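You operate a simulated robot arm through the tools that you are given. There is no shell and no other tool. Be economical: measure what you need, move in short steps, check, and stop when the job is done.

The job below is to be done with a simulated two-armed robot. You get a single attempt, and the scene is never put back.

TASK
Stow the folded throw in the footstool and move the yellow cushion to the low table.
Fine: shut the lid.

The check looks at the end state, three seconds after you hand in, the way a careful person would. Anything else that was tipped, shoved, dropped, spilled or broken makes it a failure. A push-on lid holds only when it is set on centred and level and pressed home; a screw cap is set on level and turned clockwise until tight.

THE ROBOT
Two 7-joint arms with two-finger parallel grippers on one trunk, on a base that drives. Base frame: it is fixed to the floor where the robot stands at the start and does not move with it; the origin is under the middle of the robot, x ahead of it, y to its left, z up. Lengths are in cm, angles in degrees, forces in N, time in s.
The left shoulder is at the start at [6, 14.4, 87.7], the right one opposite. With the tool pointing down near the work surface each hand reaches from about 18 to 52 cm from the robot's upright axis, wherever it stands, measured 20 degrees to its own side. Places, roughly: folded throw [-125, 50, 50]; footstool lid [80, 10, 40]; inside of the footstool [80, 10, 20]; low table [50, 90, 40]; woven basket [50, 125, 25]. Payload 1.57 kg a hand.
Tool frame (each hand has its own): the origin (TCP) lies between the finger pads and is the grasp point; the fingertips stand 3 cm ahead of it; z points along the fingers, y is the line along which they close. The gripper opens to 11 cm. The fingers are 2.4 cm wide and 1.2 cm thick; the gripper's body (4.8 by 11.2 cm) begins 7.8 cm behind the TCP.
Orientation is that of the tool frame in the base frame, as a unit quaternion [w, x, y, z]. With the fingers straight down and closing along the base's y, the tool's x points along the base's -x, its y along +y and its z along -z.

THE INTERFACE
- The arms move only by the tool nudge_tool. It takes "left_deltas", "right_deltas" or both (then of equal length, played together; a hand with none holds still); each is text: rows parted by semicolons, each of 7 numbers parted by spaces: the opening, from 0 (shut) to 1 (fully open), then the shift along the base's x, y, z in cm, then the turn, a rotation vector about the base's x, y, z in degrees. In form: claw x y z rx ry rz; .... A call has 1 to 8 rows; each row is the pose to reach, as a shift and turn from the pose commanded when the call began. A row lasts 0.2 s, in which the tool goes at most 5 cm and 8.6 degrees; a call with a longer step from one row to the next is refused whole, and so is a gripper value outside its range. A pose out of reach is approached as far as the arm can. The call stops where the force on the tool passes 90 N (or 10 N more than at its start, if that is more) or the arm is blocked; 0.2 s more then pass. The fingers move at their own pace (about 4.5 cm/s each) and stop on an object; they squeeze with about 43 N. The grip force told is the motor's: it shows also when the fingers shut on nothing. Time passes only in rows, and 0.2 s behind the last, so rows that repeat a pose let the fingers close. It gives the time, the measured TCP pose, the force on the tool (base axes), the opening and the grip force at its end, in the units of the frame above (readings bear some noise), with the torque about the TCP (base axes, N m) and any sound that the robot's microphone picked up.
- Cameras (640 x 400 px; columns grow to the right, rows downward): "scene" is now at [1.53, 3.66, 146.32]; the picture's right is [0.64, -0.77, 0.00], its down [-0.72, -0.59, -0.36] and it looks along [0.28, 0.23, -0.93] (base axes); focal length 214 px, centre (320, 200). "left" rides on the left gripper at [7, -1.6, -14.1] in its tool frame; the picture's right is [0.23, 0.97, 0.00], its down [-0.86, 0.20, -0.48] and it looks along [-0.47, 0.11, 0.88] (tool axes); focal length 222 px, centre (320, 200). "right" rides on the right gripper at [7, 1.6, -14.1] in its tool frame; the picture's right is [-0.23, 0.97, 0.00], its down [-0.86, -0.20, -0.48] and it looks along [-0.47, -0.11, 0.88] (tool axes); focal length 222 px, centre (320, 200). There is no depth. A picture from a camera that has moved, and an enlarged one, comes with that camera's place and axes in the base frame and with its lens.
- grab_frame(camera): a new picture of that camera. The clock stands still meanwhile.
- raise_lower(by): slides the trunk up (or, below 0, down) by that many cm; the arms and the scene camera ride with it, the base frame stays. It gives what a move gives, with no picture.
- roll_base(legs): drives the robot by 1 to 6 legs, each [ahead, left, turn to the left] in cm, cm and degrees, along the robot's own axes; the way and the turn of a leg run together, so that a leg with both is an arc; at most 150 cm and 180 degrees a leg. The arms and the cameras ride along, it lands a little off, and it stops where it bumps. It gives what a move gives.
- head_to(pan, tilt): turns the head with the scene camera to pan (to the left, within 86 degrees either way) and tilt (down, from -29 to 69), counted from straight ahead of the robot. It gives what a move gives.
- close_up(camera, box): a new picture of the part [left, top, right, bottom] of that camera's present view, enlarged. The clock stands still meanwhile.
- close_job(): hands the job in; it is judged then, once.

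Go step by step. Nothing tells you exact positions but the pictures and the camera data: compare them with the known pose of the tool, close in by small moves and look again before you grip or let go. The budget is 120 turns and 88 pictures, counting those below and the enlarged ones. Unless the task says otherwise, let go and move clear before handing in, and close with one line.

The tools are called after "Emit:" by a JSON object that holds its "api" and its "payload". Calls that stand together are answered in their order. nudge_tool: Moves the arms, as the interface text tells. Its arguments: {"type":"object","properties":{"left_deltas":{"type":"string"},"right_deltas":{"type":"string"}},"required":[]} The other tools are called the same way: raise_lower (by) slides the trunk up or down; roll_base (legs) drives the base; head_to (pan, tilt) turns the head that bears the scene camera; grab_frame (camera) takes a picture; close_up (camera, box) takes an enlarged picture of a part of a camera's view; close_job () hands the job in.

At the start:

```text
t: 0.0
left_position: [29.81, 35.14, 102.59]
left_orientation: [0.0, 0.0, 1.0, 0.0]
left_wrist_force: [0.9, 0.2, 0.2]
left_torque: [0.0, -0.02, 0.01]
left_grip_width: 11.0
left_grip_force: 0.1
right_position: [38.57, 6.06, 103.69]
right_orientation: [-0.001, -0.001, 1.0, 0.0]
right_wrist_force: [-0.3, -0.1, -0.5]
right_torque: [-0.01, 0.03, 0.02]
right_grip_width: 11.0
right_grip_force: 0.0
trunk travel left (down, up): [-47.5, 11.5]
robot x, y, heading: [-0.0, -0.25, -0.1]
head pan, tilt: [39.5, 68.8]
```

scene: 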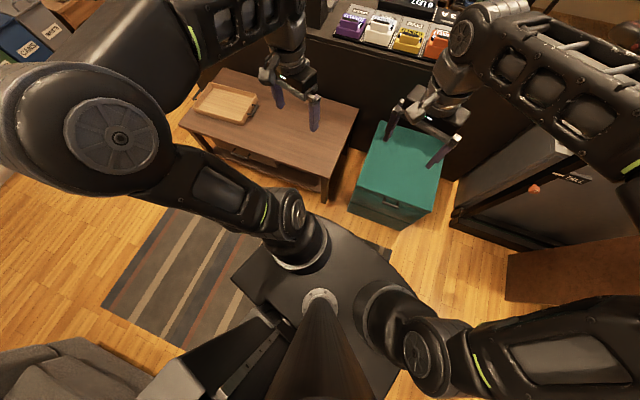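
right: 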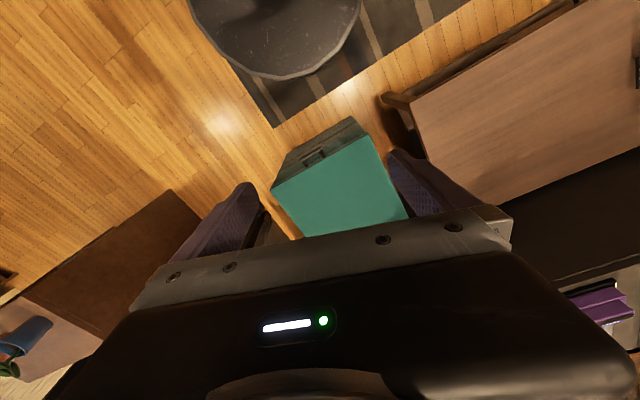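
left: 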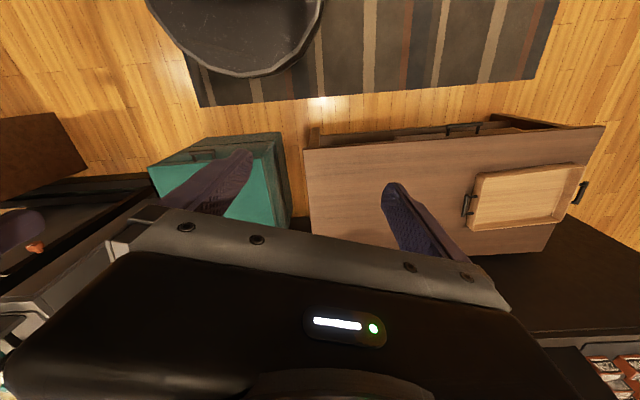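

I see the teal footstool ahead, the low table with a tray to the left, and a sofa edge behind. I'll look around for the cushion, the basket and the throw first.

Emit:
{"api": "head_to", "payload": {"pan": 60, "tilt": 35}}

Emit:
{"api": "grab_frame", "payload": {"camera": "scene"}}

Emit:
{"api": "head_to", "payload": {"pan": 0, "tilt": 50}}

Emit:
{"api": "grab_frame", "payload": {"camera": "scene"}}

```text
t: 1.0
left_position: [29.93, 35.16, 102.67]
left_orientation: [0.0, 0.0, 1.0, -0.001]
left_wrist_force: [-0.2, -0.8, 0.5]
left_torque: [0.02, 0.0, 0.0]
left_grip_width: 11.02
left_grip_force: 0.0
right_position: [38.54, 6.34, 103.69]
right_orientation: [0.0, 0.0, 1.0, 0.0]
right_wrist_force: [0.1, 0.0, 0.0]
right_torque: [0.03, -0.01, -0.01]
right_grip_width: 10.99
right_grip_force: 0.1
trunk travel left (down, up): [-47.5, 11.5]
robot x, y, heading: [0.13, 0.42, 0.1]
head pan, tilt: [60.0, 35.0]
```

```text
84 pictures are left
camera scene: at [1.62, 7.73, 150.68], right [0.87, -0.5, 0.0], down [-0.29, -0.5, -0.82], along [0.41, 0.71, -0.57], focal length 214 px, centre (320, 200)
```

scene: 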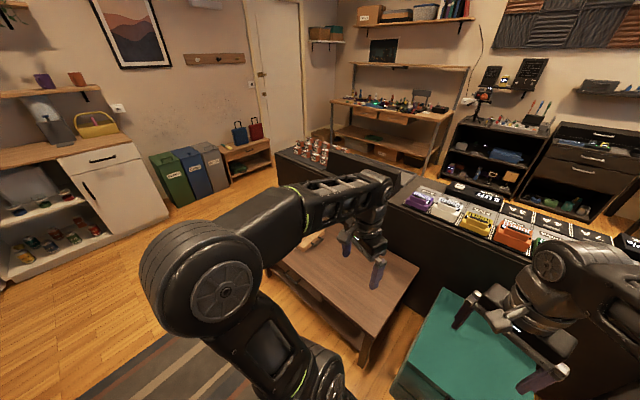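

```text
t: 2.3
left_position: [29.94, 35.21, 102.6]
left_orientation: [0.0, 0.0, 1.0, 0.0]
left_wrist_force: [0.5, 0.2, -0.3]
left_torque: [0.01, 0.01, 0.0]
left_grip_width: 10.99
left_grip_force: 0.1
right_position: [38.57, 6.23, 103.83]
right_orientation: [0.0, 0.0, 1.0, 0.0]
right_wrist_force: [0.3, 0.5, 0.4]
right_torque: [-0.02, -0.01, -0.01]
right_grip_width: 10.98
right_grip_force: 0.1
trunk travel left (down, up): [-47.5, 11.5]
robot x, y, heading: [0.31, -0.09, 0.0]
head pan, tilt: [0.0, 50.0]
```

```text
83 pictures are left
camera scene: at [4.92, 0.11, 148.51], right [0.0, -1.0, 0.0], down [-0.77, 0.0, -0.64], along [0.64, 0.0, -0.77], focal length 214 px, centre (320, 200)
```

scene: 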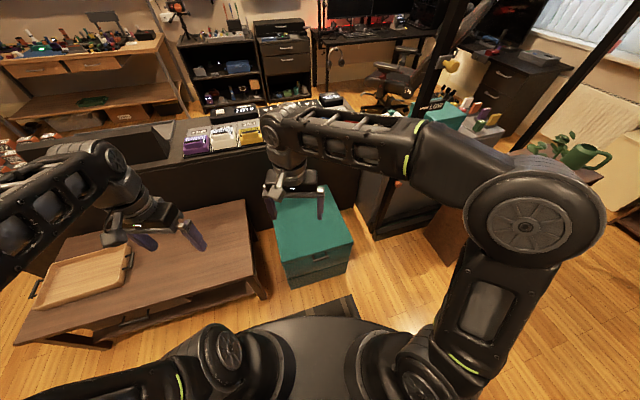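

The cushion is not visible here; it's probably on the sofa behind. I'll turn the robot around to look.

Emit:
{"api": "roll_base", "payload": {"legs": [[0, 0, 158]]}}

Emit:
{"api": "head_to", "payload": {"pan": 0, "tilt": 40}}

Emit:
{"api": "grab_frame", "payload": {"camera": "scene"}}

```text
t: 9.2
left_position: [-40.11, -22.61, 102.67]
left_orientation: [0.0, 0.985, -0.174, 0.0]
left_wrist_force: [-0.5, 0.1, 0.4]
left_torque: [-0.01, 0.01, 0.01]
left_grip_width: 11.01
left_grip_force: 0.1
right_position: [-38.24, 7.45, 103.76]
right_orientation: [0.0, 0.985, -0.175, 0.0]
right_wrist_force: [0.2, -0.1, 0.1]
right_torque: [0.04, -0.03, 0.0]
right_grip_width: 11.01
right_grip_force: 0.1
trunk travel left (down, up): [-47.5, 11.5]
robot x, y, heading: [0.06, 0.11, 159.7]
head pan, tilt: [0.0, 50.0]
```

```text
t: 10.0
left_position: [-40.11, -22.8, 102.61]
left_orientation: [0.0, 0.985, -0.174, 0.0]
left_wrist_force: [-0.8, 0.1, 0.0]
left_torque: [0.02, -0.02, 0.03]
left_grip_width: 10.99
left_grip_force: 0.1
right_position: [-38.36, 7.39, 103.66]
right_orientation: [0.0, 0.985, -0.174, 0.0]
right_wrist_force: [-0.9, -0.3, 1.0]
right_torque: [0.01, -0.01, -0.03]
right_grip_width: 11.02
right_grip_force: 0.1
trunk travel left (down, up): [-47.5, 11.5]
robot x, y, heading: [-0.08, -0.18, 159.8]
head pan, tilt: [0.0, 40.0]
```

```text
82 pictures are left
camera scene: at [-4.96, 1.99, 149.93], right [0.34, 0.94, 0.0], down [0.6, -0.22, -0.77], along [-0.72, 0.26, -0.64], focal length 214 px, centre (320, 200)
```

scene: 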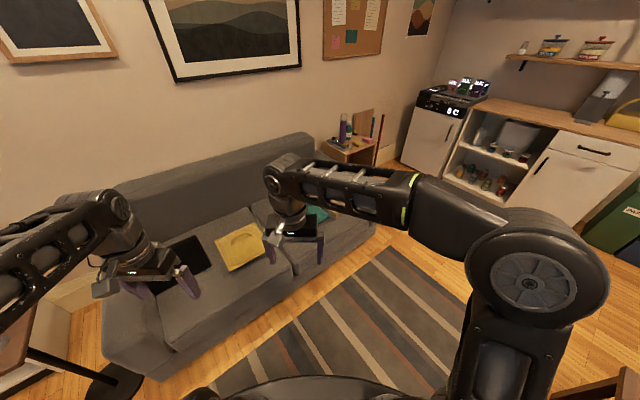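

A yellow cushion lies on the sofa, with something teal, probably the throw, behind the right gripper. I'll drive closer and zoom in.

Emit:
{"api": "close_up", "payload": {"camera": "scene", "box": [80, 130, 400, 330]}}

Emit:
{"api": "grab_frame", "payload": {"camera": "right"}}

```text
2.00 times, centred on (240, 230) of scene
camera zoom: at [-4.96, 1.99, 149.93], right [0.34, 0.94, 0.0], down [0.6, -0.22, -0.77], along [-0.72, 0.26, -0.64], focal length 429 px, centre (480, 140)
```

zoom: 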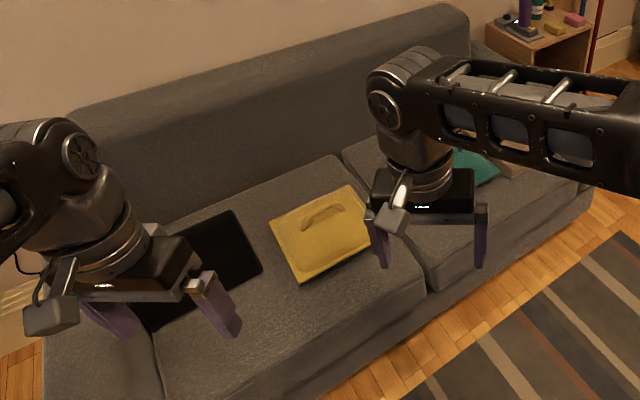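

```text
80 pictures are left
camera right: at [-32.18, 3.47, 118.01], right [-0.55, -0.84, 0.0], down [-0.73, 0.48, 0.48], along [-0.4, 0.26, -0.88], focal length 222 px, centre (320, 200)
```

right: 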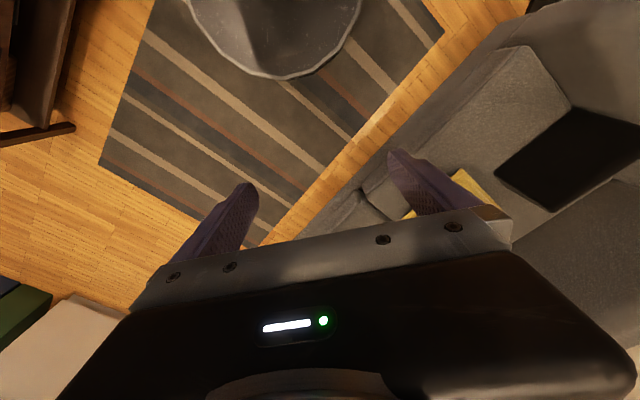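

The cushion (with a handle ridge) is around [-98,-17], and a black laptop lies beside it. I'll face the sofa squarely and move closer.

Emit:
{"api": "roll_base", "payload": {"legs": [[0, 0, 20.2], [32, -12, 0]]}}

Emit:
{"api": "head_to", "payload": {"pan": 0, "tilt": 50}}

Emit:
{"api": "grab_frame", "payload": {"camera": "scene"}}

Emit:
{"api": "grab_frame", "payload": {"camera": "left"}}

Emit:
{"api": "grab_frame", "payload": {"camera": "right"}}

```text
t: 13.3
left_position: [-62.23, -23.57, 102.63]
left_orientation: [-0.001, 1.0, 0.003, 0.0]
left_wrist_force: [-0.5, -0.7, 0.6]
left_torque: [0.01, -0.02, 0.03]
left_grip_width: 10.99
left_grip_force: 0.1
right_position: [-70.97, 5.41, 103.74]
right_orientation: [0.0, 1.0, 0.002, 0.0]
right_wrist_force: [-0.2, 0.2, -0.6]
right_torque: [0.0, -0.01, 0.01]
right_grip_width: 11.01
right_grip_force: 0.0
trunk travel left (down, up): [-47.5, 11.5]
robot x, y, heading: [-32.59, 11.49, -179.8]
head pan, tilt: [0.0, 40.0]
```

```text
t: 14.0
left_position: [-62.29, -23.52, 102.59]
left_orientation: [0.0, 1.0, 0.003, 0.0]
left_wrist_force: [0.1, 0.1, -0.3]
left_torque: [-0.02, 0.02, 0.02]
left_grip_width: 10.98
left_grip_force: 0.0
right_position: [-70.99, 5.49, 103.68]
right_orientation: [0.0, 1.0, 0.003, 0.0]
right_wrist_force: [0.0, 0.3, -0.3]
right_torque: [0.0, -0.01, 0.0]
right_grip_width: 11.01
right_grip_force: 0.1
trunk travel left (down, up): [-47.5, 11.5]
robot x, y, heading: [-32.55, 12.03, -179.7]
head pan, tilt: [0.0, 50.0]
```

```text
79 pictures are left
camera scene: at [-36.97, 11.87, 148.52], right [0.0, 1.0, 0.0], down [0.77, 0.0, -0.64], along [-0.64, 0.0, -0.77], focal length 214 px, centre (320, 200)
```

scene: 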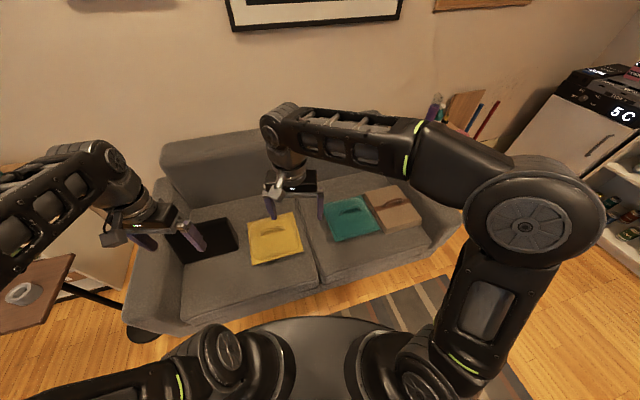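

```text
78 pictures are left
camera left: at [-55.19, -21.81, 116.76], right [0.23, -0.97, 0.0], down [-0.85, -0.2, 0.48], along [-0.47, -0.11, -0.88], focal length 222 px, centre (320, 200)
```

left: 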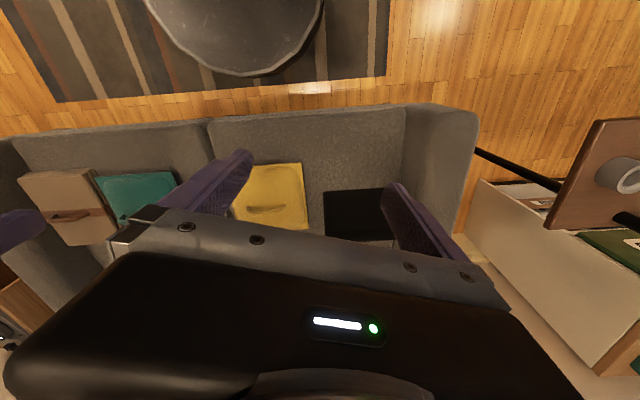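

```text
77 pictures are left
camera right: at [-63.85, 3.79, 118.0], right [-0.22, -0.97, 0.0], down [-0.86, 0.2, 0.48], along [-0.47, 0.11, -0.88], focal length 222 px, centre (320, 200)
```

right: 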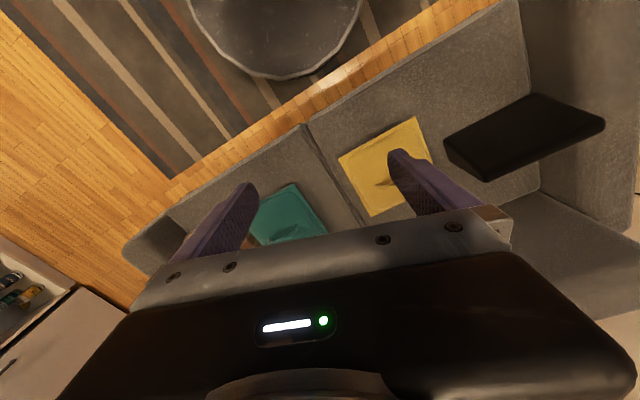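

There are three items: yellow cushion, teal item, and a beige folded item farther right. I'll zoom in to identify the throw.

Emit:
{"api": "close_up", "payload": {"camera": "scene", "box": [230, 165, 450, 302]}}

```text
2.91 times, centred on (340, 234) of scene
camera zoom: at [-36.97, 11.87, 148.52], right [0.0, 1.0, 0.0], down [0.77, 0.0, -0.64], along [-0.64, 0.0, -0.77], focal length 624 px, centre (262, 102)
```

zoom: 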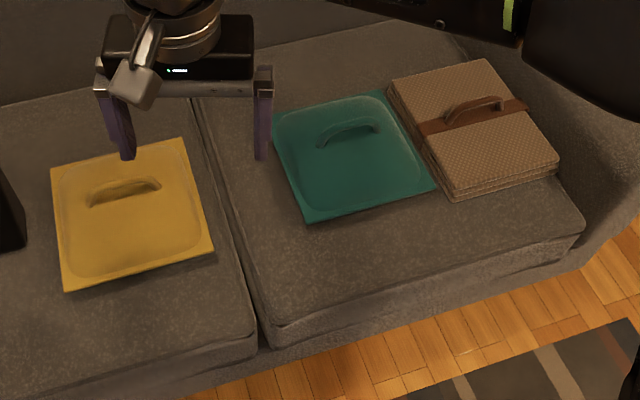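

The beige item with a strap is the throw; all three have handles. I'll move in front of the throw, then check the gap between base and sofa.

Emit:
{"api": "roll_base", "payload": {"legs": [[5, -29, 0]]}}

Emit:
{"api": "head_to", "payload": {"pan": 0, "tilt": 69}}

Emit:
{"api": "grab_frame", "payload": {"camera": "scene"}}

Emit:
{"api": "grab_frame", "payload": {"camera": "right"}}

```text
t: 16.1
left_position: [-67.24, 5.46, 102.66]
left_orientation: [0.0, 1.0, 0.003, 0.0]
left_wrist_force: [0.5, 1.0, -0.4]
left_torque: [0.01, 0.01, -0.02]
left_grip_width: 10.99
left_grip_force: 0.0
right_position: [-76.01, 34.25, 103.72]
right_orientation: [0.0, 1.0, 0.002, -0.001]
right_wrist_force: [0.0, 0.8, -0.4]
right_torque: [-0.07, 0.05, 0.0]
right_grip_width: 11.01
right_grip_force: 0.1
trunk travel left (down, up): [-47.5, 11.5]
robot x, y, heading: [-37.7, 40.67, -179.7]
head pan, tilt: [0.0, 50.0]
```

```text
t: 16.9
left_position: [-67.14, 5.37, 102.64]
left_orientation: [0.001, 1.0, 0.002, 0.0]
left_wrist_force: [-0.6, -0.2, 0.1]
left_torque: [-0.02, -0.02, 0.01]
left_grip_width: 10.98
left_grip_force: 0.1
right_position: [-76.06, 34.21, 103.71]
right_orientation: [0.0, 1.0, 0.003, 0.0]
right_wrist_force: [0.3, -0.6, -0.4]
right_torque: [-0.02, 0.0, 0.0]
right_grip_width: 10.98
right_grip_force: 0.1
trunk travel left (down, up): [-47.5, 11.5]
robot x, y, heading: [-37.4, 40.25, -179.8]
head pan, tilt: [0.0, 68.8]
```

```text
75 pictures are left
camera scene: at [-39.94, 40.76, 146.32], right [0.0, 1.0, 0.0], down [0.93, 0.0, -0.36], along [-0.36, 0.0, -0.93], focal length 214 px, centre (320, 200)
```

scene: 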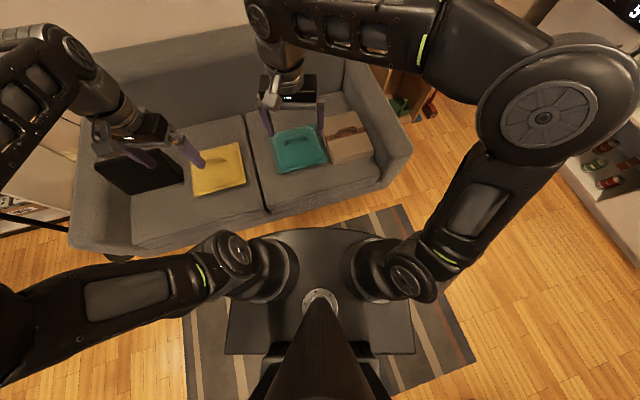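

```text
74 pictures are left
camera right: at [-68.92, 32.67, 118.0], right [-0.22, -0.97, 0.0], down [-0.86, 0.2, 0.48], along [-0.47, 0.11, -0.88], focal length 222 px, centre (320, 200)
```

right: 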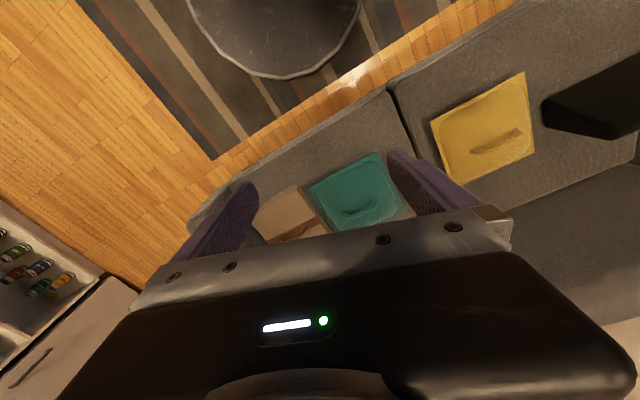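

The sofa is turned about 17°, so I'll square up to it in front of the throw and then look again.

Emit:
{"api": "roll_base", "payload": {"legs": [[0, 0, 17], [6, -24.6, 0]]}}

Emit:
{"api": "raise_lower", "payload": {"by": -15}}

Emit:
{"api": "grab_frame", "payload": {"camera": "scene"}}

Emit:
{"api": "grab_frame", "payload": {"camera": "right"}}

```text
t: 19.7
left_position: [-68.66, 19.77, 102.69]
left_orientation: [0.0, 0.988, 0.151, 0.001]
left_wrist_force: [0.7, -0.3, -0.2]
left_torque: [-0.03, -0.02, -0.03]
left_grip_width: 11.0
left_grip_force: 0.1
right_position: [-85.43, 44.93, 103.63]
right_orientation: [0.001, 0.988, 0.151, 0.0]
right_wrist_force: [0.4, -0.4, 1.0]
right_torque: [0.02, -0.03, 0.02]
right_grip_width: 11.01
right_grip_force: 0.0
trunk travel left (down, up): [-47.5, 11.5]
robot x, y, heading: [-50.65, 62.16, -162.8]
head pan, tilt: [0.0, 68.8]
```

```text
t: 21.4
left_position: [-68.73, 19.8, 87.56]
left_orientation: [0.0, 0.989, 0.15, 0.0]
left_wrist_force: [0.2, 0.0, -0.3]
left_torque: [0.01, -0.02, 0.0]
left_grip_width: 10.98
left_grip_force: 0.0
right_position: [-85.5, 44.98, 88.64]
right_orientation: [-0.001, 0.989, 0.15, 0.0]
right_wrist_force: [0.7, 0.0, -0.8]
right_torque: [0.0, 0.0, -0.01]
right_grip_width: 10.99
right_grip_force: 0.0
trunk travel left (down, up): [-32.5, 26.5]
robot x, y, heading: [-50.51, 62.37, -162.7]
head pan, tilt: [0.0, 68.8]
```

```text
73 pictures are left
camera scene: at [-52.81, 61.58, 131.32], right [-0.3, 0.95, 0.0], down [0.89, 0.28, -0.36], along [-0.35, -0.11, -0.93], focal length 214 px, centre (320, 200)
```

scene: 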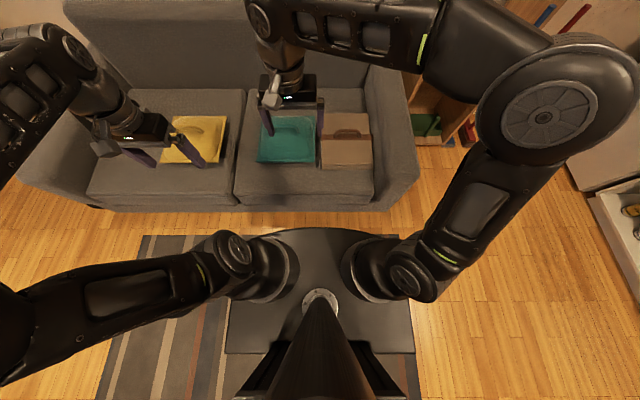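

```text
72 pictures are left
camera right: at [-78.19, 45.35, 103.01], right [0.07, -1.0, 0.0], down [-0.88, -0.06, 0.48], along [-0.48, -0.04, -0.88], focal length 222 px, centre (320, 200)
```

right: 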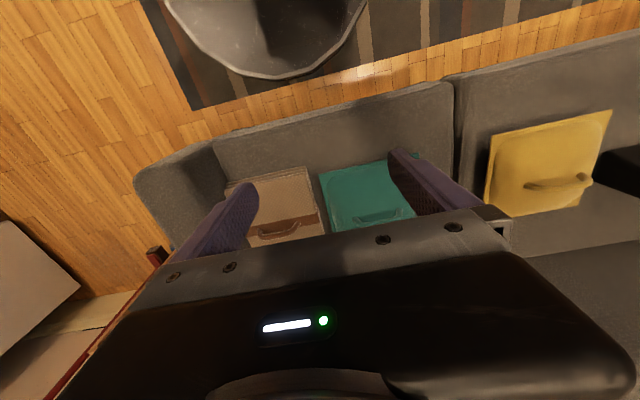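

The throw's handle triangulates to about [-118, 54, 50.5], running along the sofa. I'll turn both hands about 90° so the fingers close across the handles while bringing the right hand above the throw.

Emit:
{"api": "nudge_tool", "payload": {"right_deltas": "1 -3 0.8 -1.5 0 0 -8.5; 1 -6 1.6 -3 0 0 -17; 1 -9 2.4 -4.5 0 0 -25.5; 1 -12 3.2 -6 0 0 -34; 1 -15 4 -7.5 0 0 -42.5; 1 -18 4.8 -9 0 0 -51; 1 -21 5.6 -10.5 0 0 -59.5; 1 -24 6.4 -12 0 0 -68", "left_deltas": "1 0 0 0 0 0 8.5; 1 0 0 0 0 0 17; 1 0 0 0 0 0 25.5; 1 0 0 0 0 0 34; 1 0 0 0 0 0 42.5; 1 0 0 0 0 0 51; 1 0 0 0 0 0 59.5; 1 0 0 0 0 0 68"}}

Emit:
{"api": "nudge_tool", "payload": {"right_deltas": "1 -3 1 -2 0 0 -7.5; 1 -6 2 -4 0 0 -15; 1 -9 3 -6 0 0 -22", "left_deltas": "1 0 0 0 0 0 7.5; 1 0 0 0 0 0 15; 1 0 0 0 0 0 22"}}

Emit:
{"api": "grab_frame", "payload": {"camera": "right"}}

Emit:
{"api": "grab_frame", "payload": {"camera": "scene"}}

```text
t: 23.2
left_position: [-68.68, 19.88, 87.65]
left_orientation: [0.0, 0.734, 0.679, -0.001]
left_wrist_force: [0.1, -0.7, 0.2]
left_torque: [-0.01, 0.0, 0.02]
left_grip_width: 11.0
left_grip_force: 0.0
right_position: [-109.58, 51.03, 76.8]
right_orientation: [0.0, 0.903, -0.429, 0.0]
right_wrist_force: [0.5, -0.5, 1.1]
right_torque: [0.01, 0.0, 0.02]
right_grip_width: 10.97
right_grip_force: 0.0
trunk travel left (down, up): [-32.5, 26.5]
robot x, y, heading: [-50.6, 62.57, -162.9]
head pan, tilt: [0.0, 68.8]
```

```text
t: 24.0
left_position: [-68.73, 19.91, 87.67]
left_orientation: [0.0, 0.591, 0.806, -0.001]
left_wrist_force: [-0.5, 0.3, -1.3]
left_torque: [-0.01, -0.01, 0.0]
left_grip_width: 11.01
left_grip_force: 0.1
right_position: [-118.58, 54.34, 70.84]
right_orientation: [-0.001, 0.805, -0.594, -0.001]
right_wrist_force: [0.4, 0.3, -0.9]
right_torque: [0.0, -0.02, -0.01]
right_grip_width: 11.0
right_grip_force: 0.1
trunk travel left (down, up): [-32.5, 26.5]
robot x, y, heading: [-50.81, 62.14, -162.5]
head pan, tilt: [0.0, 68.8]
```

```text
71 pictures are left
camera right: at [-117.95, 47.17, 85.09], right [-1.0, -0.07, 0.0], down [-0.06, 0.88, 0.48], along [-0.03, 0.48, -0.88], focal length 222 px, centre (320, 200)
```

right: 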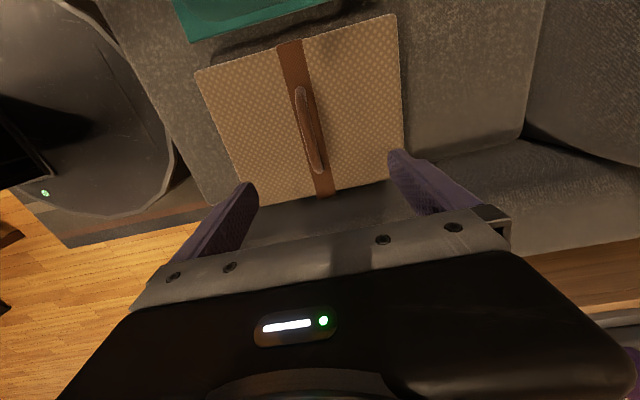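

```text
70 pictures are left
camera scene: at [-52.85, 61.58, 131.32], right [-0.3, 0.95, 0.0], down [0.89, 0.28, -0.36], along [-0.35, -0.11, -0.93], focal length 214 px, centre (320, 200)
```

scene: 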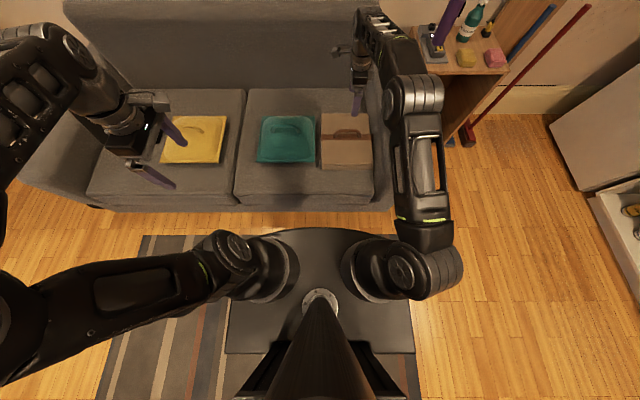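

The handle is centred about [-116.9, 54.4] under the right hand and aligned. I'll descend to TCP z≈53 and check.

Emit:
{"api": "nudge_tool", "payload": {"right_deltas": "1 0.5 0 -4.5 0 0 0; 1 1 0 -9 0 0 0; 1 1.5 0 -13.5 0 0 0; 1 1.7 0 -17.8 0 0 0"}}

Emit:
{"api": "grab_frame", "payload": {"camera": "right"}}

Emit:
{"api": "close_up", "payload": {"camera": "scene", "box": [280, 80, 440, 180]}}

```text
t: 25.0
left_position: [-68.62, 19.94, 87.66]
left_orientation: [0.0, 0.593, 0.806, 0.0]
left_wrist_force: [0.1, 0.3, 0.1]
left_torque: [0.02, 0.02, 0.0]
left_grip_width: 11.01
left_grip_force: 0.0
right_position: [-116.71, 54.43, 52.89]
right_orientation: [0.001, 0.805, -0.593, 0.0]
right_wrist_force: [0.5, 0.2, 0.6]
right_torque: [0.01, -0.01, -0.01]
right_grip_width: 10.95
right_grip_force: 0.1
trunk travel left (down, up): [-32.5, 26.5]
robot x, y, heading: [-50.5, 62.45, -162.8]
head pan, tilt: [0.0, 68.8]
```

```text
69 pictures are left
camera right: at [-116.01, 47.26, 67.18], right [-1.0, -0.07, 0.0], down [-0.06, 0.88, 0.48], along [-0.04, 0.48, -0.88], focal length 222 px, centre (320, 200)
```

right: 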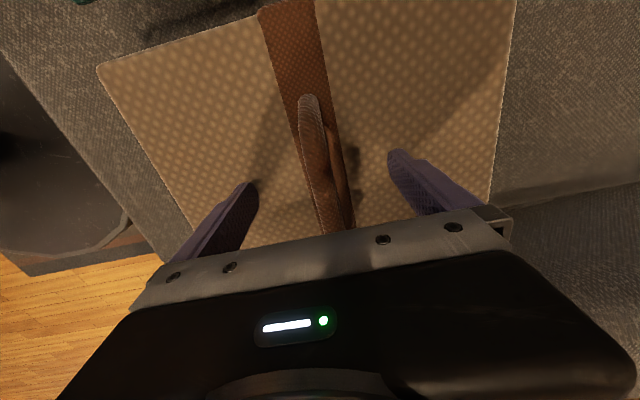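

```text
4.00 times, centred on (360, 130) of scene
camera zoom: at [-52.84, 61.57, 131.32], right [-0.3, 0.95, 0.0], down [0.89, 0.28, -0.36], along [-0.35, -0.11, -0.93], focal length 858 px, centre (160, 480)
```

zoom: 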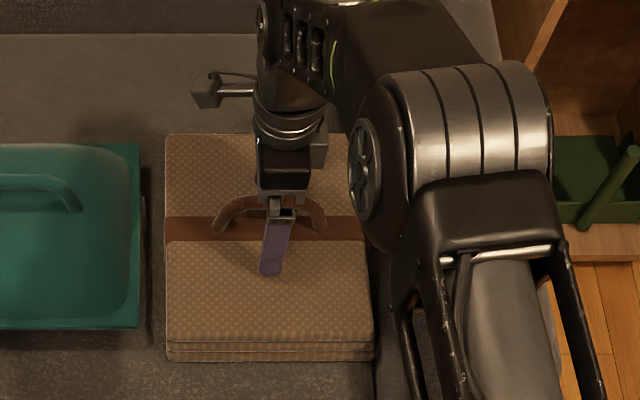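

The handle is between the fingers. I'll lower a bit more and close.

Emit:
{"api": "nudge_tool", "payload": {"right_deltas": "1 0 0 -1.5 0 0 0; 1 0 0 -2.7 0 0 0; 0.3 0 0 -2.7 0 0 0; 0 0 0 -2.7 0 0 0; 0 0 0 -2.7 0 0 0; 0 0 0 -2.7 0 0 0; 0 0 0 -2.7 0 0 0; 0 0 0 -2.7 0 0 0"}}

Emit:
{"api": "grab_frame", "payload": {"camera": "right"}}

```text
t: 25.6
left_position: [-68.44, 19.93, 87.79]
left_orientation: [-0.001, 0.593, 0.805, -0.001]
left_wrist_force: [0.1, -0.3, -0.9]
left_torque: [-0.04, -0.01, -0.01]
left_grip_width: 10.98
left_grip_force: 0.0
right_position: [-116.89, 54.18, 52.23]
right_orientation: [0.001, 0.806, -0.592, -0.002]
right_wrist_force: [13.8, 5.8, 46.9]
right_torque: [1.01, -3.06, 0.18]
right_grip_width: 10.99
right_grip_force: 0.0
trunk travel left (down, up): [-32.5, 26.5]
robot x, y, heading: [-50.47, 61.76, -162.9]
head pan, tilt: [0.0, 68.8]
stopped in row 2 (right hand): the force on the tool passed its limit (the readings are from after the stop); the commanded pose is now the measured one
```

```text
67 pictures are left
camera right: at [-116.16, 47.18, 66.52], right [-1.0, -0.07, 0.0], down [-0.06, 0.88, 0.48], along [-0.04, 0.48, -0.88], focal length 222 px, centre (320, 200)
```

right: 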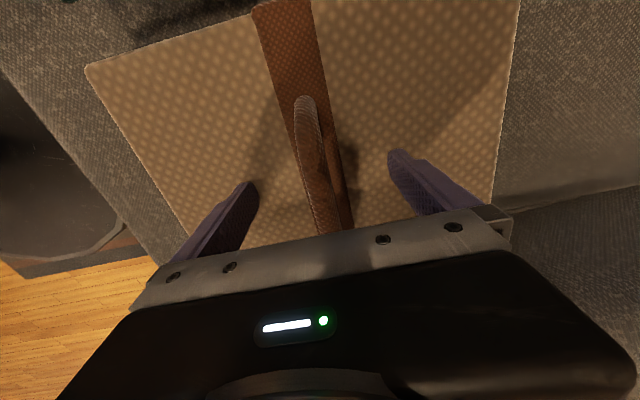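

The fingertips reached the throw's top surface at z≈49, so the handle is well within the pads. I'll back off slightly and close.

Emit:
{"api": "nudge_tool", "payload": {"right_deltas": "1 0 0 0.6 0 0 0; 0.6 0 0 0.6 0 0 0; 0.2 0 0 0.6 0 0 0; 0 0 0 0.6 0 0 0; 0 0 0 0.6 0 0 0; 0 0 0 0.6 0 0 0; 0 0 0 0.6 0 0 0; 0 0 0 0.6 0 0 0"}}

Emit:
{"api": "grab_frame", "payload": {"camera": "right"}}

```text
t: 27.4
left_position: [-68.44, 19.91, 87.78]
left_orientation: [-0.001, 0.593, 0.805, 0.0]
left_wrist_force: [0.2, 0.3, 0.2]
left_torque: [-0.02, -0.02, 0.0]
left_grip_width: 11.0
left_grip_force: 0.0
right_position: [-116.94, 54.45, 52.14]
right_orientation: [0.001, 0.806, -0.592, -0.001]
right_wrist_force: [6.6, 1.7, 16.5]
right_torque: [0.11, -1.37, 0.43]
right_grip_width: 2.28
right_grip_force: 14.2
trunk travel left (down, up): [-32.5, 26.5]
robot x, y, heading: [-50.58, 62.39, -162.9]
head pan, tilt: [0.0, 68.8]
```

```text
66 pictures are left
camera right: at [-116.22, 47.25, 66.5], right [-1.0, -0.07, 0.0], down [-0.06, 0.88, 0.48], along [-0.04, 0.48, -0.88], focal length 222 px, centre (320, 200)
```

right: 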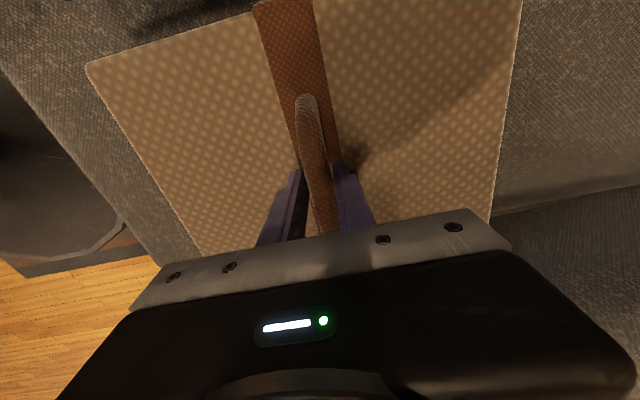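

The fingers are nearly closed on the handle. I'll let them finish and lift slowly.

Emit:
{"api": "nudge_tool", "payload": {"right_deltas": "0 0 0 0.5 0 0 0; 0 0 0 0.5 0 0 0; 0 0 0 0.5 0 0 0; 0 0 0 2 0 0 0; 0 0 0 4 0 0 0; 0 0 0 7 0 0 0; 0 0 0 10 0 0 0"}}

Emit:
{"api": "grab_frame", "payload": {"camera": "right"}}

Emit:
{"api": "grab_frame", "payload": {"camera": "scene"}}

```text
t: 29.0
left_position: [-68.54, 20.03, 87.52]
left_orientation: [0.0, 0.593, 0.805, 0.001]
left_wrist_force: [-0.5, 0.2, -0.3]
left_torque: [-0.01, 0.05, 0.01]
left_grip_width: 10.98
left_grip_force: 0.0
right_position: [-116.92, 54.44, 62.14]
right_orientation: [0.0, 0.805, -0.593, 0.0]
right_wrist_force: [-0.6, -0.1, -0.3]
right_torque: [0.01, -0.02, -0.05]
right_grip_width: 0.01
right_grip_force: 21.3
trunk travel left (down, up): [-32.5, 26.5]
robot x, y, heading: [-50.43, 62.05, -162.7]
head pan, tilt: [0.0, 68.8]
```

```text
65 pictures are left
camera right: at [-116.23, 47.22, 76.42], right [-1.0, -0.07, 0.0], down [-0.06, 0.88, 0.48], along [-0.04, 0.48, -0.88], focal length 222 px, centre (320, 200)
```

right: 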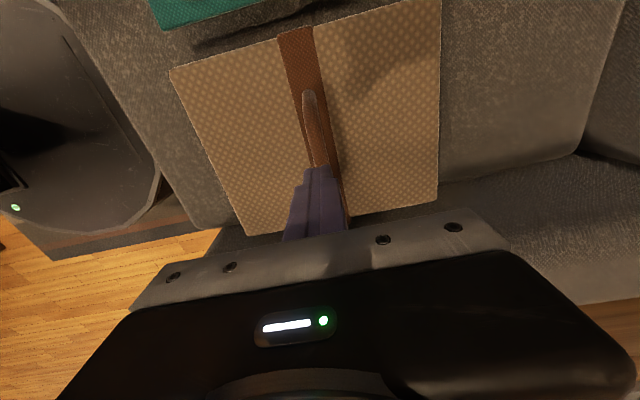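

```text
64 pictures are left
camera scene: at [-52.76, 61.61, 131.32], right [-0.3, 0.95, 0.0], down [0.89, 0.28, -0.36], along [-0.35, -0.11, -0.93], focal length 214 px, centre (320, 200)
```

scene: 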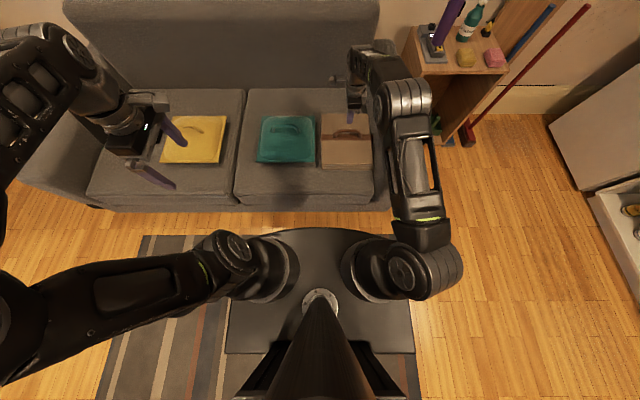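

The fingers slipped off and the throw stayed in place. I'll reopen half-way, descend again, and verify the grip fully before lifting.

Emit:
{"api": "nudge_tool", "payload": {"right_deltas": "0.5 0 0 0 0 0 0; 0.5 0 0 0 0 0 0; 0.5 0 0 0 0 0 0; 0.5 0 0 -4 0 0 0; 0.5 0 0 -8 0 0 0; 0.5 0 0 -9.3 0 0 0"}}

Emit:
{"api": "grab_frame", "payload": {"camera": "right"}}

Emit:
{"api": "close_up", "payload": {"camera": "scene", "box": [310, 100, 390, 150]}}

```text
t: 30.4
left_position: [-68.62, 19.92, 87.66]
left_orientation: [-0.001, 0.593, 0.805, 0.0]
left_wrist_force: [0.0, 1.0, 0.1]
left_torque: [0.0, 0.01, 0.01]
left_grip_width: 10.97
left_grip_force: 0.1
right_position: [-116.94, 54.39, 52.8]
right_orientation: [0.001, 0.806, -0.592, -0.001]
right_wrist_force: [-0.3, 0.2, -0.4]
right_torque: [0.02, 0.0, 0.02]
right_grip_width: 5.48
right_grip_force: 0.1
trunk travel left (down, up): [-32.5, 26.5]
robot x, y, heading: [-50.45, 62.03, -162.6]
head pan, tilt: [0.0, 68.8]
```

```text
63 pictures are left
camera right: at [-116.22, 47.21, 67.08], right [-1.0, -0.07, 0.0], down [-0.06, 0.88, 0.48], along [-0.04, 0.48, -0.88], focal length 222 px, centre (320, 200)
```

right: 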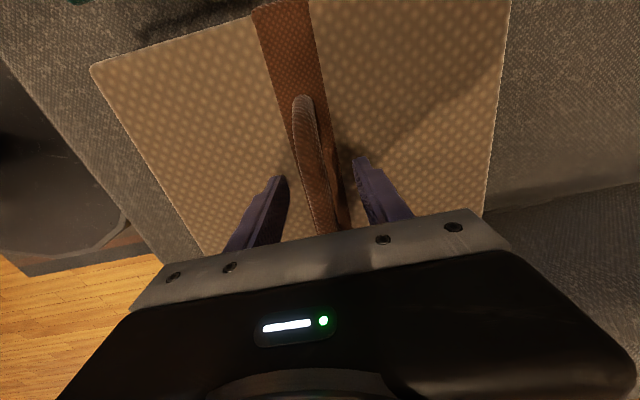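

```text
8.00 times, centred on (350, 125) of scene
camera zoom: at [-52.8, 61.6, 131.32], right [-0.3, 0.95, 0.0], down [0.89, 0.28, -0.36], along [-0.35, -0.11, -0.93], focal length 1716 px, centre (80, 800)
```

zoom: 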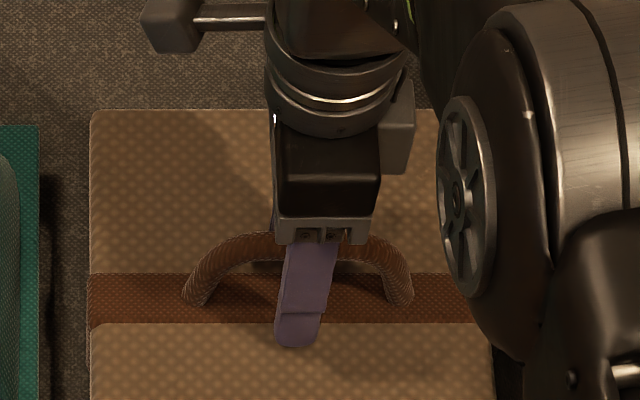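

The arch is well straddled now. I'll close and hold without lifting.

Emit:
{"api": "nudge_tool", "payload": {"right_deltas": "0.5 0 0 -0.4 0 0 0; 0 0 0 -0.4 0 0 0; 0 0 0 -0.4 0 0 0; 0 0 0 -0.4 0 0 0; 0 0 0 -0.4 0 0 0; 0 0 0 -0.4 0 0 0; 0 0 0 -0.4 0 0 0"}}

Emit:
{"api": "close_up", "payload": {"camera": "scene", "box": [310, 100, 390, 150]}}

```text
t: 32.0
left_position: [-68.68, 19.83, 87.62]
left_orientation: [0.0, 0.593, 0.805, -0.001]
left_wrist_force: [-0.1, -0.6, -0.8]
left_torque: [-0.01, 0.0, -0.03]
left_grip_width: 11.01
left_grip_force: 0.0
right_position: [-116.9, 54.41, 52.36]
right_orientation: [0.001, 0.806, -0.593, 0.0]
right_wrist_force: [-3.4, -1.0, -0.6]
right_torque: [0.04, 0.01, -0.04]
right_grip_width: 1.58
right_grip_force: 30.6
trunk travel left (down, up): [-32.5, 26.5]
robot x, y, heading: [-50.52, 62.13, -162.7]
head pan, tilt: [0.0, 68.8]
```

```text
8.00 times, centred on (350, 125) of scene
camera zoom: at [-52.81, 61.6, 131.32], right [-0.3, 0.95, 0.0], down [0.89, 0.28, -0.36], along [-0.35, -0.11, -0.93], focal length 1716 px, centre (80, 800)
```

zoom: 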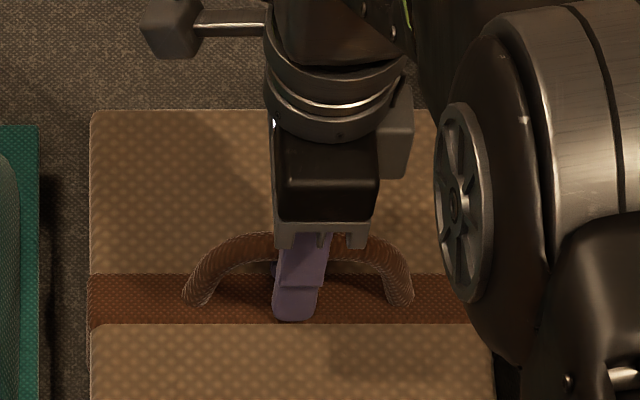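

It is holding at 1.58 cm with 31 N. I'll wait a moment more and lift gently.

Emit:
{"api": "nudge_tool", "payload": {"right_deltas": "0 0 0 0 0 0 0; 0 0 0 0 0 0 0; 0 0 0 0.5 0 0 0; 0 0 0 1 0 0 0; 0 0 0 1.5 0 0 0; 0 0 0 2 0 0 0"}}

Emit:
{"api": "grab_frame", "payload": {"camera": "scene"}}

```text
t: 33.4
left_position: [-68.63, 19.83, 87.71]
left_orientation: [0.0, 0.593, 0.805, 0.0]
left_wrist_force: [0.1, 0.2, 0.4]
left_torque: [0.02, -0.01, -0.03]
left_grip_width: 11.0
left_grip_force: 0.0
right_position: [-116.95, 54.36, 54.45]
right_orientation: [-0.001, 0.806, -0.592, 0.0]
right_wrist_force: [-0.1, 0.0, -5.3]
right_torque: [0.01, -0.01, 0.02]
right_grip_width: 1.56
right_grip_force: 31.3
trunk travel left (down, up): [-32.5, 26.5]
robot x, y, heading: [-51.05, 62.3, -162.7]
head pan, tilt: [0.0, 68.8]
```

```text
60 pictures are left
camera scene: at [-52.82, 61.6, 131.32], right [-0.3, 0.95, 0.0], down [0.89, 0.28, -0.36], along [-0.35, -0.11, -0.93], focal length 214 px, centre (320, 200)
```

scene: 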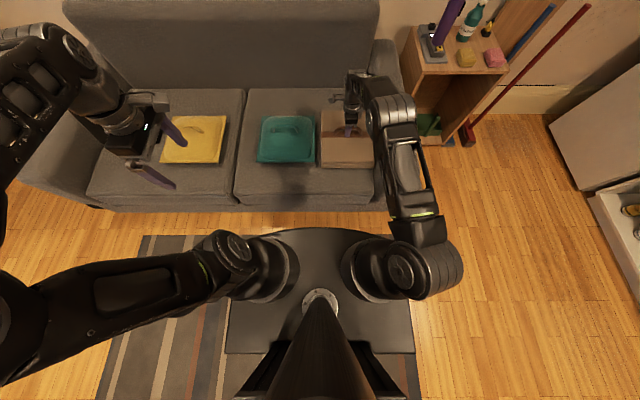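

The throw is lifted, about 5 N. I'll raise it higher and pull it back toward the robot, then shift the base left for the cushion.

Emit:
{"api": "nudge_tool", "payload": {"right_deltas": "0 0 0 3 0 0 0; 0 0 0 7 0 0 0; 0 0 0 11 0 0 0; 0 2 0.6 14 0 0 0; 0 6 1.8 16 0 0 0; 0 10 3 18 0 0 0; 0 14 4.3 18 0 0 0; 0 17 5.2 18 0 0 0"}}

Emit:
{"api": "roll_base", "payload": {"legs": [[0, 45, 0]]}}

Emit:
{"api": "grab_frame", "payload": {"camera": "scene"}}

Emit:
{"api": "grab_frame", "payload": {"camera": "left"}}

```text
t: 35.2
left_position: [-68.69, 19.81, 87.58]
left_orientation: [0.0, 0.593, 0.806, 0.001]
left_wrist_force: [-0.1, 0.4, -1.0]
left_torque: [0.0, 0.0, -0.02]
left_grip_width: 11.01
left_grip_force: 0.1
right_position: [-99.93, 59.44, 72.27]
right_orientation: [0.001, 0.805, -0.593, 0.0]
right_wrist_force: [-0.2, 0.1, -5.1]
right_torque: [0.01, -0.03, 0.03]
right_grip_width: 1.56
right_grip_force: 31.3
trunk travel left (down, up): [-32.5, 26.5]
robot x, y, heading: [-50.31, 62.16, -162.7]
head pan, tilt: [0.0, 68.8]
```

```text
t: 38.0
left_position: [-54.79, -24.26, 87.59]
left_orientation: [0.0, 0.592, 0.806, 0.0]
left_wrist_force: [0.3, -0.9, 1.1]
left_torque: [0.0, 0.01, 0.03]
left_grip_width: 10.99
left_grip_force: 0.1
right_position: [-86.13, 15.04, 72.28]
right_orientation: [0.001, 0.805, -0.593, 0.0]
right_wrist_force: [0.6, 0.4, -4.5]
right_torque: [-0.02, 0.0, -0.05]
right_grip_width: 1.55
right_grip_force: 30.9
trunk travel left (down, up): [-32.5, 26.5]
robot x, y, heading: [-36.53, 18.21, -162.5]
head pan, tilt: [0.0, 68.8]
```

```text
59 pictures are left
camera scene: at [-39.03, 17.42, 131.32], right [-0.3, 0.95, 0.0], down [0.89, 0.28, -0.36], along [-0.35, -0.11, -0.93], focal length 214 px, centre (320, 200)
```

scene: 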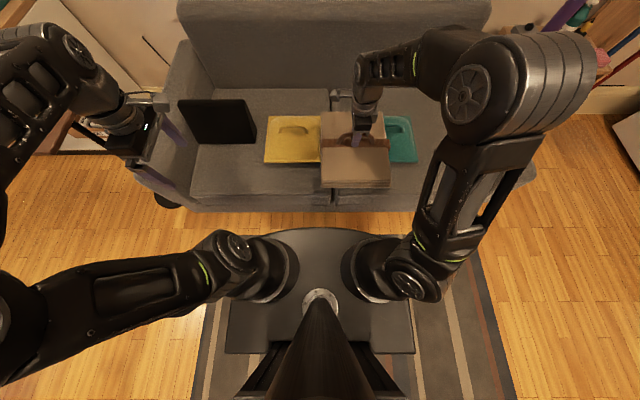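

```text
58 pictures are left
camera left: at [-58.4, -18.15, 101.77], right [0.86, 0.51, 0.0], down [0.45, -0.76, 0.48], along [0.24, -0.41, -0.88], focal length 222 px, centre (320, 200)
```

left: 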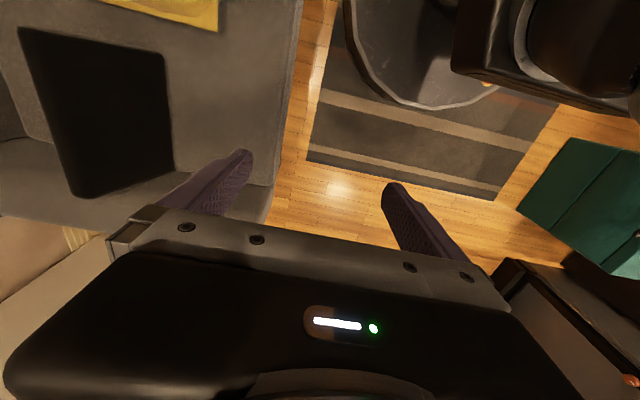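

The cushion handle is about [-99,-13.5,51]. I'll move the throw a little right for clearance and bring the left hand over the cushion.

Emit:
{"api": "nudge_tool", "payload": {"left_deltas": "1 -4 1 -2 0 0 0; 1 -8 2 -4 0 0 0; 1 -12 3 -6 0 0 0; 1 -16 4 -8 0 0 0; 1 -20 5 -10 0 0 0; 1 -24 6 -12 0 0 0; 1 -28 7 -14 0 0 0; 1 -32 8 -16 0 0 0", "right_deltas": "0 -0.3 1 0 0 0 0; 0 -0.6 2 0 0 0 0; 0 -0.9 3 0 0 0 0; 0 -1.2 4 0 0 0 0; 0 -1.5 5 0 0 0 0; 0 -1.8 6 0 0 0 0; 0 -2.1 7 0 0 0 0; 0 -2.4 7.6 0 0 0 0"}}

Emit:
{"api": "nudge_tool", "payload": {"left_deltas": "1 -4 1 -1 0 0 0; 1 -8 2 -1 0 0 0; 1 -12 2.9 -1 0 0 0"}}

Emit:
{"api": "grab_frame", "payload": {"camera": "left"}}

```text
t: 39.8
left_position: [-86.54, -16.16, 71.56]
left_orientation: [0.001, 0.592, 0.806, 0.0]
left_wrist_force: [-0.2, -0.1, -0.3]
left_torque: [0.03, 0.01, 0.03]
left_grip_width: 10.99
left_grip_force: 0.0
right_position: [-88.54, 22.72, 72.34]
right_orientation: [0.0, 0.806, -0.592, 0.001]
right_wrist_force: [0.0, -0.9, -4.5]
right_torque: [-0.01, -0.01, -0.04]
right_grip_width: 1.54
right_grip_force: 31.2
trunk travel left (down, up): [-32.5, 26.5]
robot x, y, heading: [-36.69, 18.24, -162.6]
head pan, tilt: [0.0, 68.8]
```

```text
t: 40.6
left_position: [-98.68, -13.35, 70.28]
left_orientation: [0.002, 0.592, 0.806, 0.001]
left_wrist_force: [-0.8, 0.0, 0.4]
left_torque: [0.01, 0.04, -0.03]
left_grip_width: 10.99
left_grip_force: 0.1
right_position: [-88.55, 22.63, 72.38]
right_orientation: [0.0, 0.806, -0.591, 0.0]
right_wrist_force: [-0.4, -0.5, -4.4]
right_torque: [-0.01, 0.01, -0.03]
right_grip_width: 1.55
right_grip_force: 31.1
trunk travel left (down, up): [-32.5, 26.5]
robot x, y, heading: [-36.67, 17.85, -162.4]
head pan, tilt: [0.0, 68.8]
```

```text
57 pictures are left
camera left: at [-102.29, -7.13, 84.43], right [0.86, 0.51, 0.0], down [0.44, -0.76, 0.48], along [0.25, -0.41, -0.88], focal length 222 px, centre (320, 200)
```

left: 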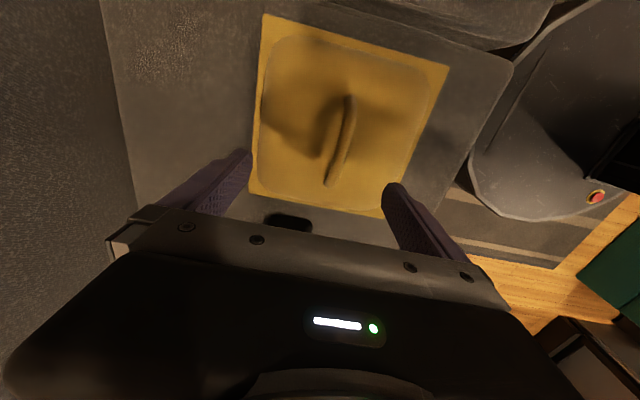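

The handle's centre looks like [-96,-13,~52]. I'll shift, descend part-way and recheck.

Emit:
{"api": "nudge_tool", "payload": {"left_deltas": "0.8 1 0.2 -4 0 0 0; 0.8 2 0.4 -8 0 0 0; 0.7 2.4 0.4 -12 0 0 0; 0.7 2.4 0.4 -13.5 0 0 0"}}

Emit:
{"api": "grab_frame", "payload": {"camera": "left"}}

Emit:
{"api": "close_up", "payload": {"camera": "scene", "box": [250, 90, 346, 150]}}

```text
t: 41.6
left_position: [-96.5, -13.02, 57.16]
left_orientation: [0.001, 0.592, 0.806, 0.0]
left_wrist_force: [-0.4, -1.3, -0.1]
left_torque: [0.03, -0.01, 0.02]
left_grip_width: 7.72
left_grip_force: 0.0
right_position: [-88.4, 22.71, 72.24]
right_orientation: [0.0, 0.806, -0.592, 0.0]
right_wrist_force: [0.7, 0.6, -4.8]
right_torque: [0.0, 0.03, 0.01]
right_grip_width: 1.54
right_grip_force: 31.3
trunk travel left (down, up): [-32.5, 26.5]
robot x, y, heading: [-36.57, 18.46, -162.4]
head pan, tilt: [0.0, 68.8]
```

```text
56 pictures are left
camera left: at [-100.11, -6.82, 71.24], right [0.86, 0.51, 0.0], down [0.45, -0.76, 0.48], along [0.24, -0.41, -0.88], focal length 222 px, centre (320, 200)
```

left: 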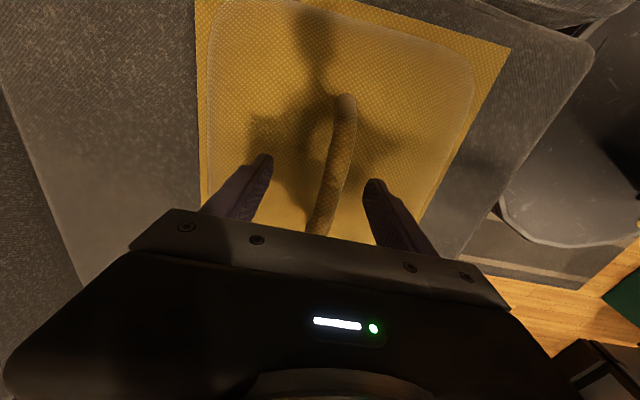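

```text
6.67 times, centred on (298, 120) of scene
camera zoom: at [-39.07, 17.44, 131.32], right [-0.3, 0.95, 0.0], down [0.89, 0.28, -0.36], along [-0.35, -0.11, -0.93], focal length 1430 px, centre (467, 733)
```

zoom: 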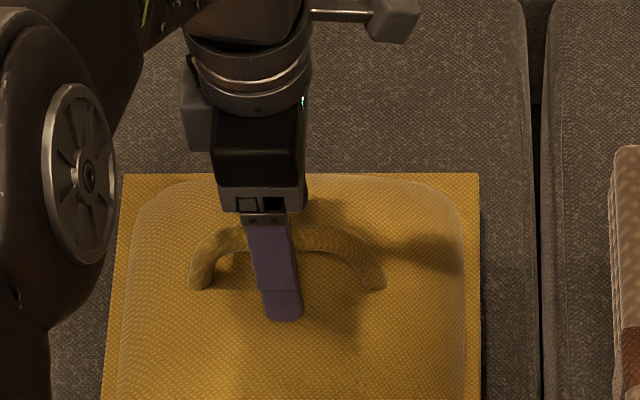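

Aligned. I'll lower in small steps and close.

Emit:
{"api": "nudge_tool", "payload": {"left_deltas": "0.6 0 0.3 -2 0 0 0; 0.6 0 0.5 -3.4 0 0 0; 0.6 0 0.5 -4.2 0 0 0; 0.6 0 0.5 -4.6 0 0 0"}}

Emit:
{"api": "close_up", "payload": {"camera": "scene", "box": [250, 90, 346, 150]}}

```text
t: 42.2
left_position: [-97.12, -13.0, 56.09]
left_orientation: [-0.006, 0.592, 0.806, -0.011]
left_wrist_force: [15.5, 2.2, 46.0]
left_torque: [0.4, -2.84, -0.02]
left_grip_width: 7.97
left_grip_force: 6.9
right_position: [-88.33, 22.72, 72.41]
right_orientation: [0.001, 0.806, -0.592, -0.001]
right_wrist_force: [-0.2, 0.1, -5.6]
right_torque: [0.01, -0.04, 0.02]
right_grip_width: 1.52
right_grip_force: 30.9
trunk travel left (down, up): [-32.5, 26.5]
robot x, y, heading: [-36.75, 18.03, -162.5]
head pan, tilt: [0.0, 68.8]
stopped in row 3 (left hand): the force on the tool passed its limit (the readings are from after the stop); the commanded pose is now the measured one
```

```text
6.67 times, centred on (298, 120) of scene
camera zoom: at [-38.66, 17.63, 131.36], right [-0.3, 0.95, 0.0], down [0.89, 0.28, -0.37], along [-0.35, -0.11, -0.93], focal length 1430 px, centre (467, 733)
```

zoom: 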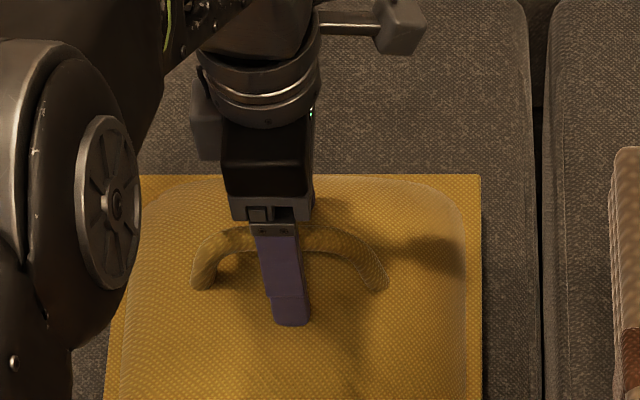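

The near finger touched the cushion's domed top at tip z≈53. I'll back up slightly and close on the handle.

Emit:
{"api": "nudge_tool", "payload": {"left_deltas": "0.6 0.3 0 0.6 0 0 0; 0.3 0.3 0 0.6 0 0 0; 0 0.3 0 0.6 0 0 0; 0 0.3 0 0.4 0 0 0; 0 0.3 0 0.2 0 0 0; 0 0.3 0 0.2 0 0 0; 0 0.3 0 0.2 0 0 0; 0 0.3 0 0.2 0 0 0"}}

Emit:
{"api": "close_up", "payload": {"camera": "scene", "box": [250, 90, 346, 150]}}

```text
t: 44.0
left_position: [-97.19, -13.14, 55.83]
left_orientation: [-0.008, 0.592, 0.806, -0.014]
left_wrist_force: [-1.6, 0.1, 37.7]
left_torque: [-0.23, 0.06, -0.03]
left_grip_width: 1.52
left_grip_force: 31.6
right_position: [-88.39, 22.7, 72.37]
right_orientation: [0.002, 0.807, -0.591, -0.001]
right_wrist_force: [-0.5, -0.5, -4.4]
right_torque: [0.0, -0.01, -0.03]
right_grip_width: 1.56
right_grip_force: 31.4
trunk travel left (down, up): [-32.5, 26.5]
robot x, y, heading: [-36.74, 17.92, -162.9]
head pan, tilt: [0.0, 68.8]
```

```text
6.67 times, centred on (298, 120) of scene
camera zoom: at [-38.82, 17.57, 131.3], right [-0.3, 0.95, 0.0], down [0.89, 0.28, -0.36], along [-0.35, -0.11, -0.93], focal length 1430 px, centre (467, 733)
```

zoom: 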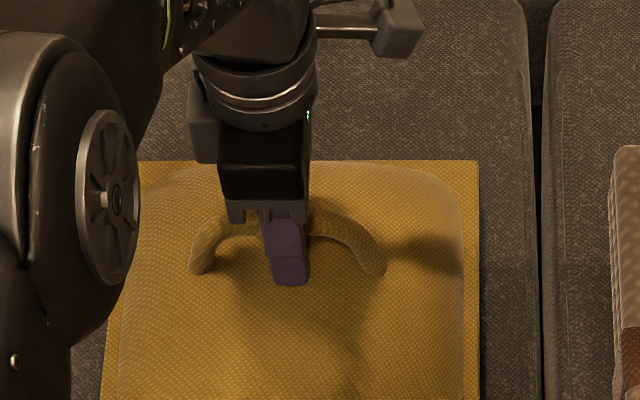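

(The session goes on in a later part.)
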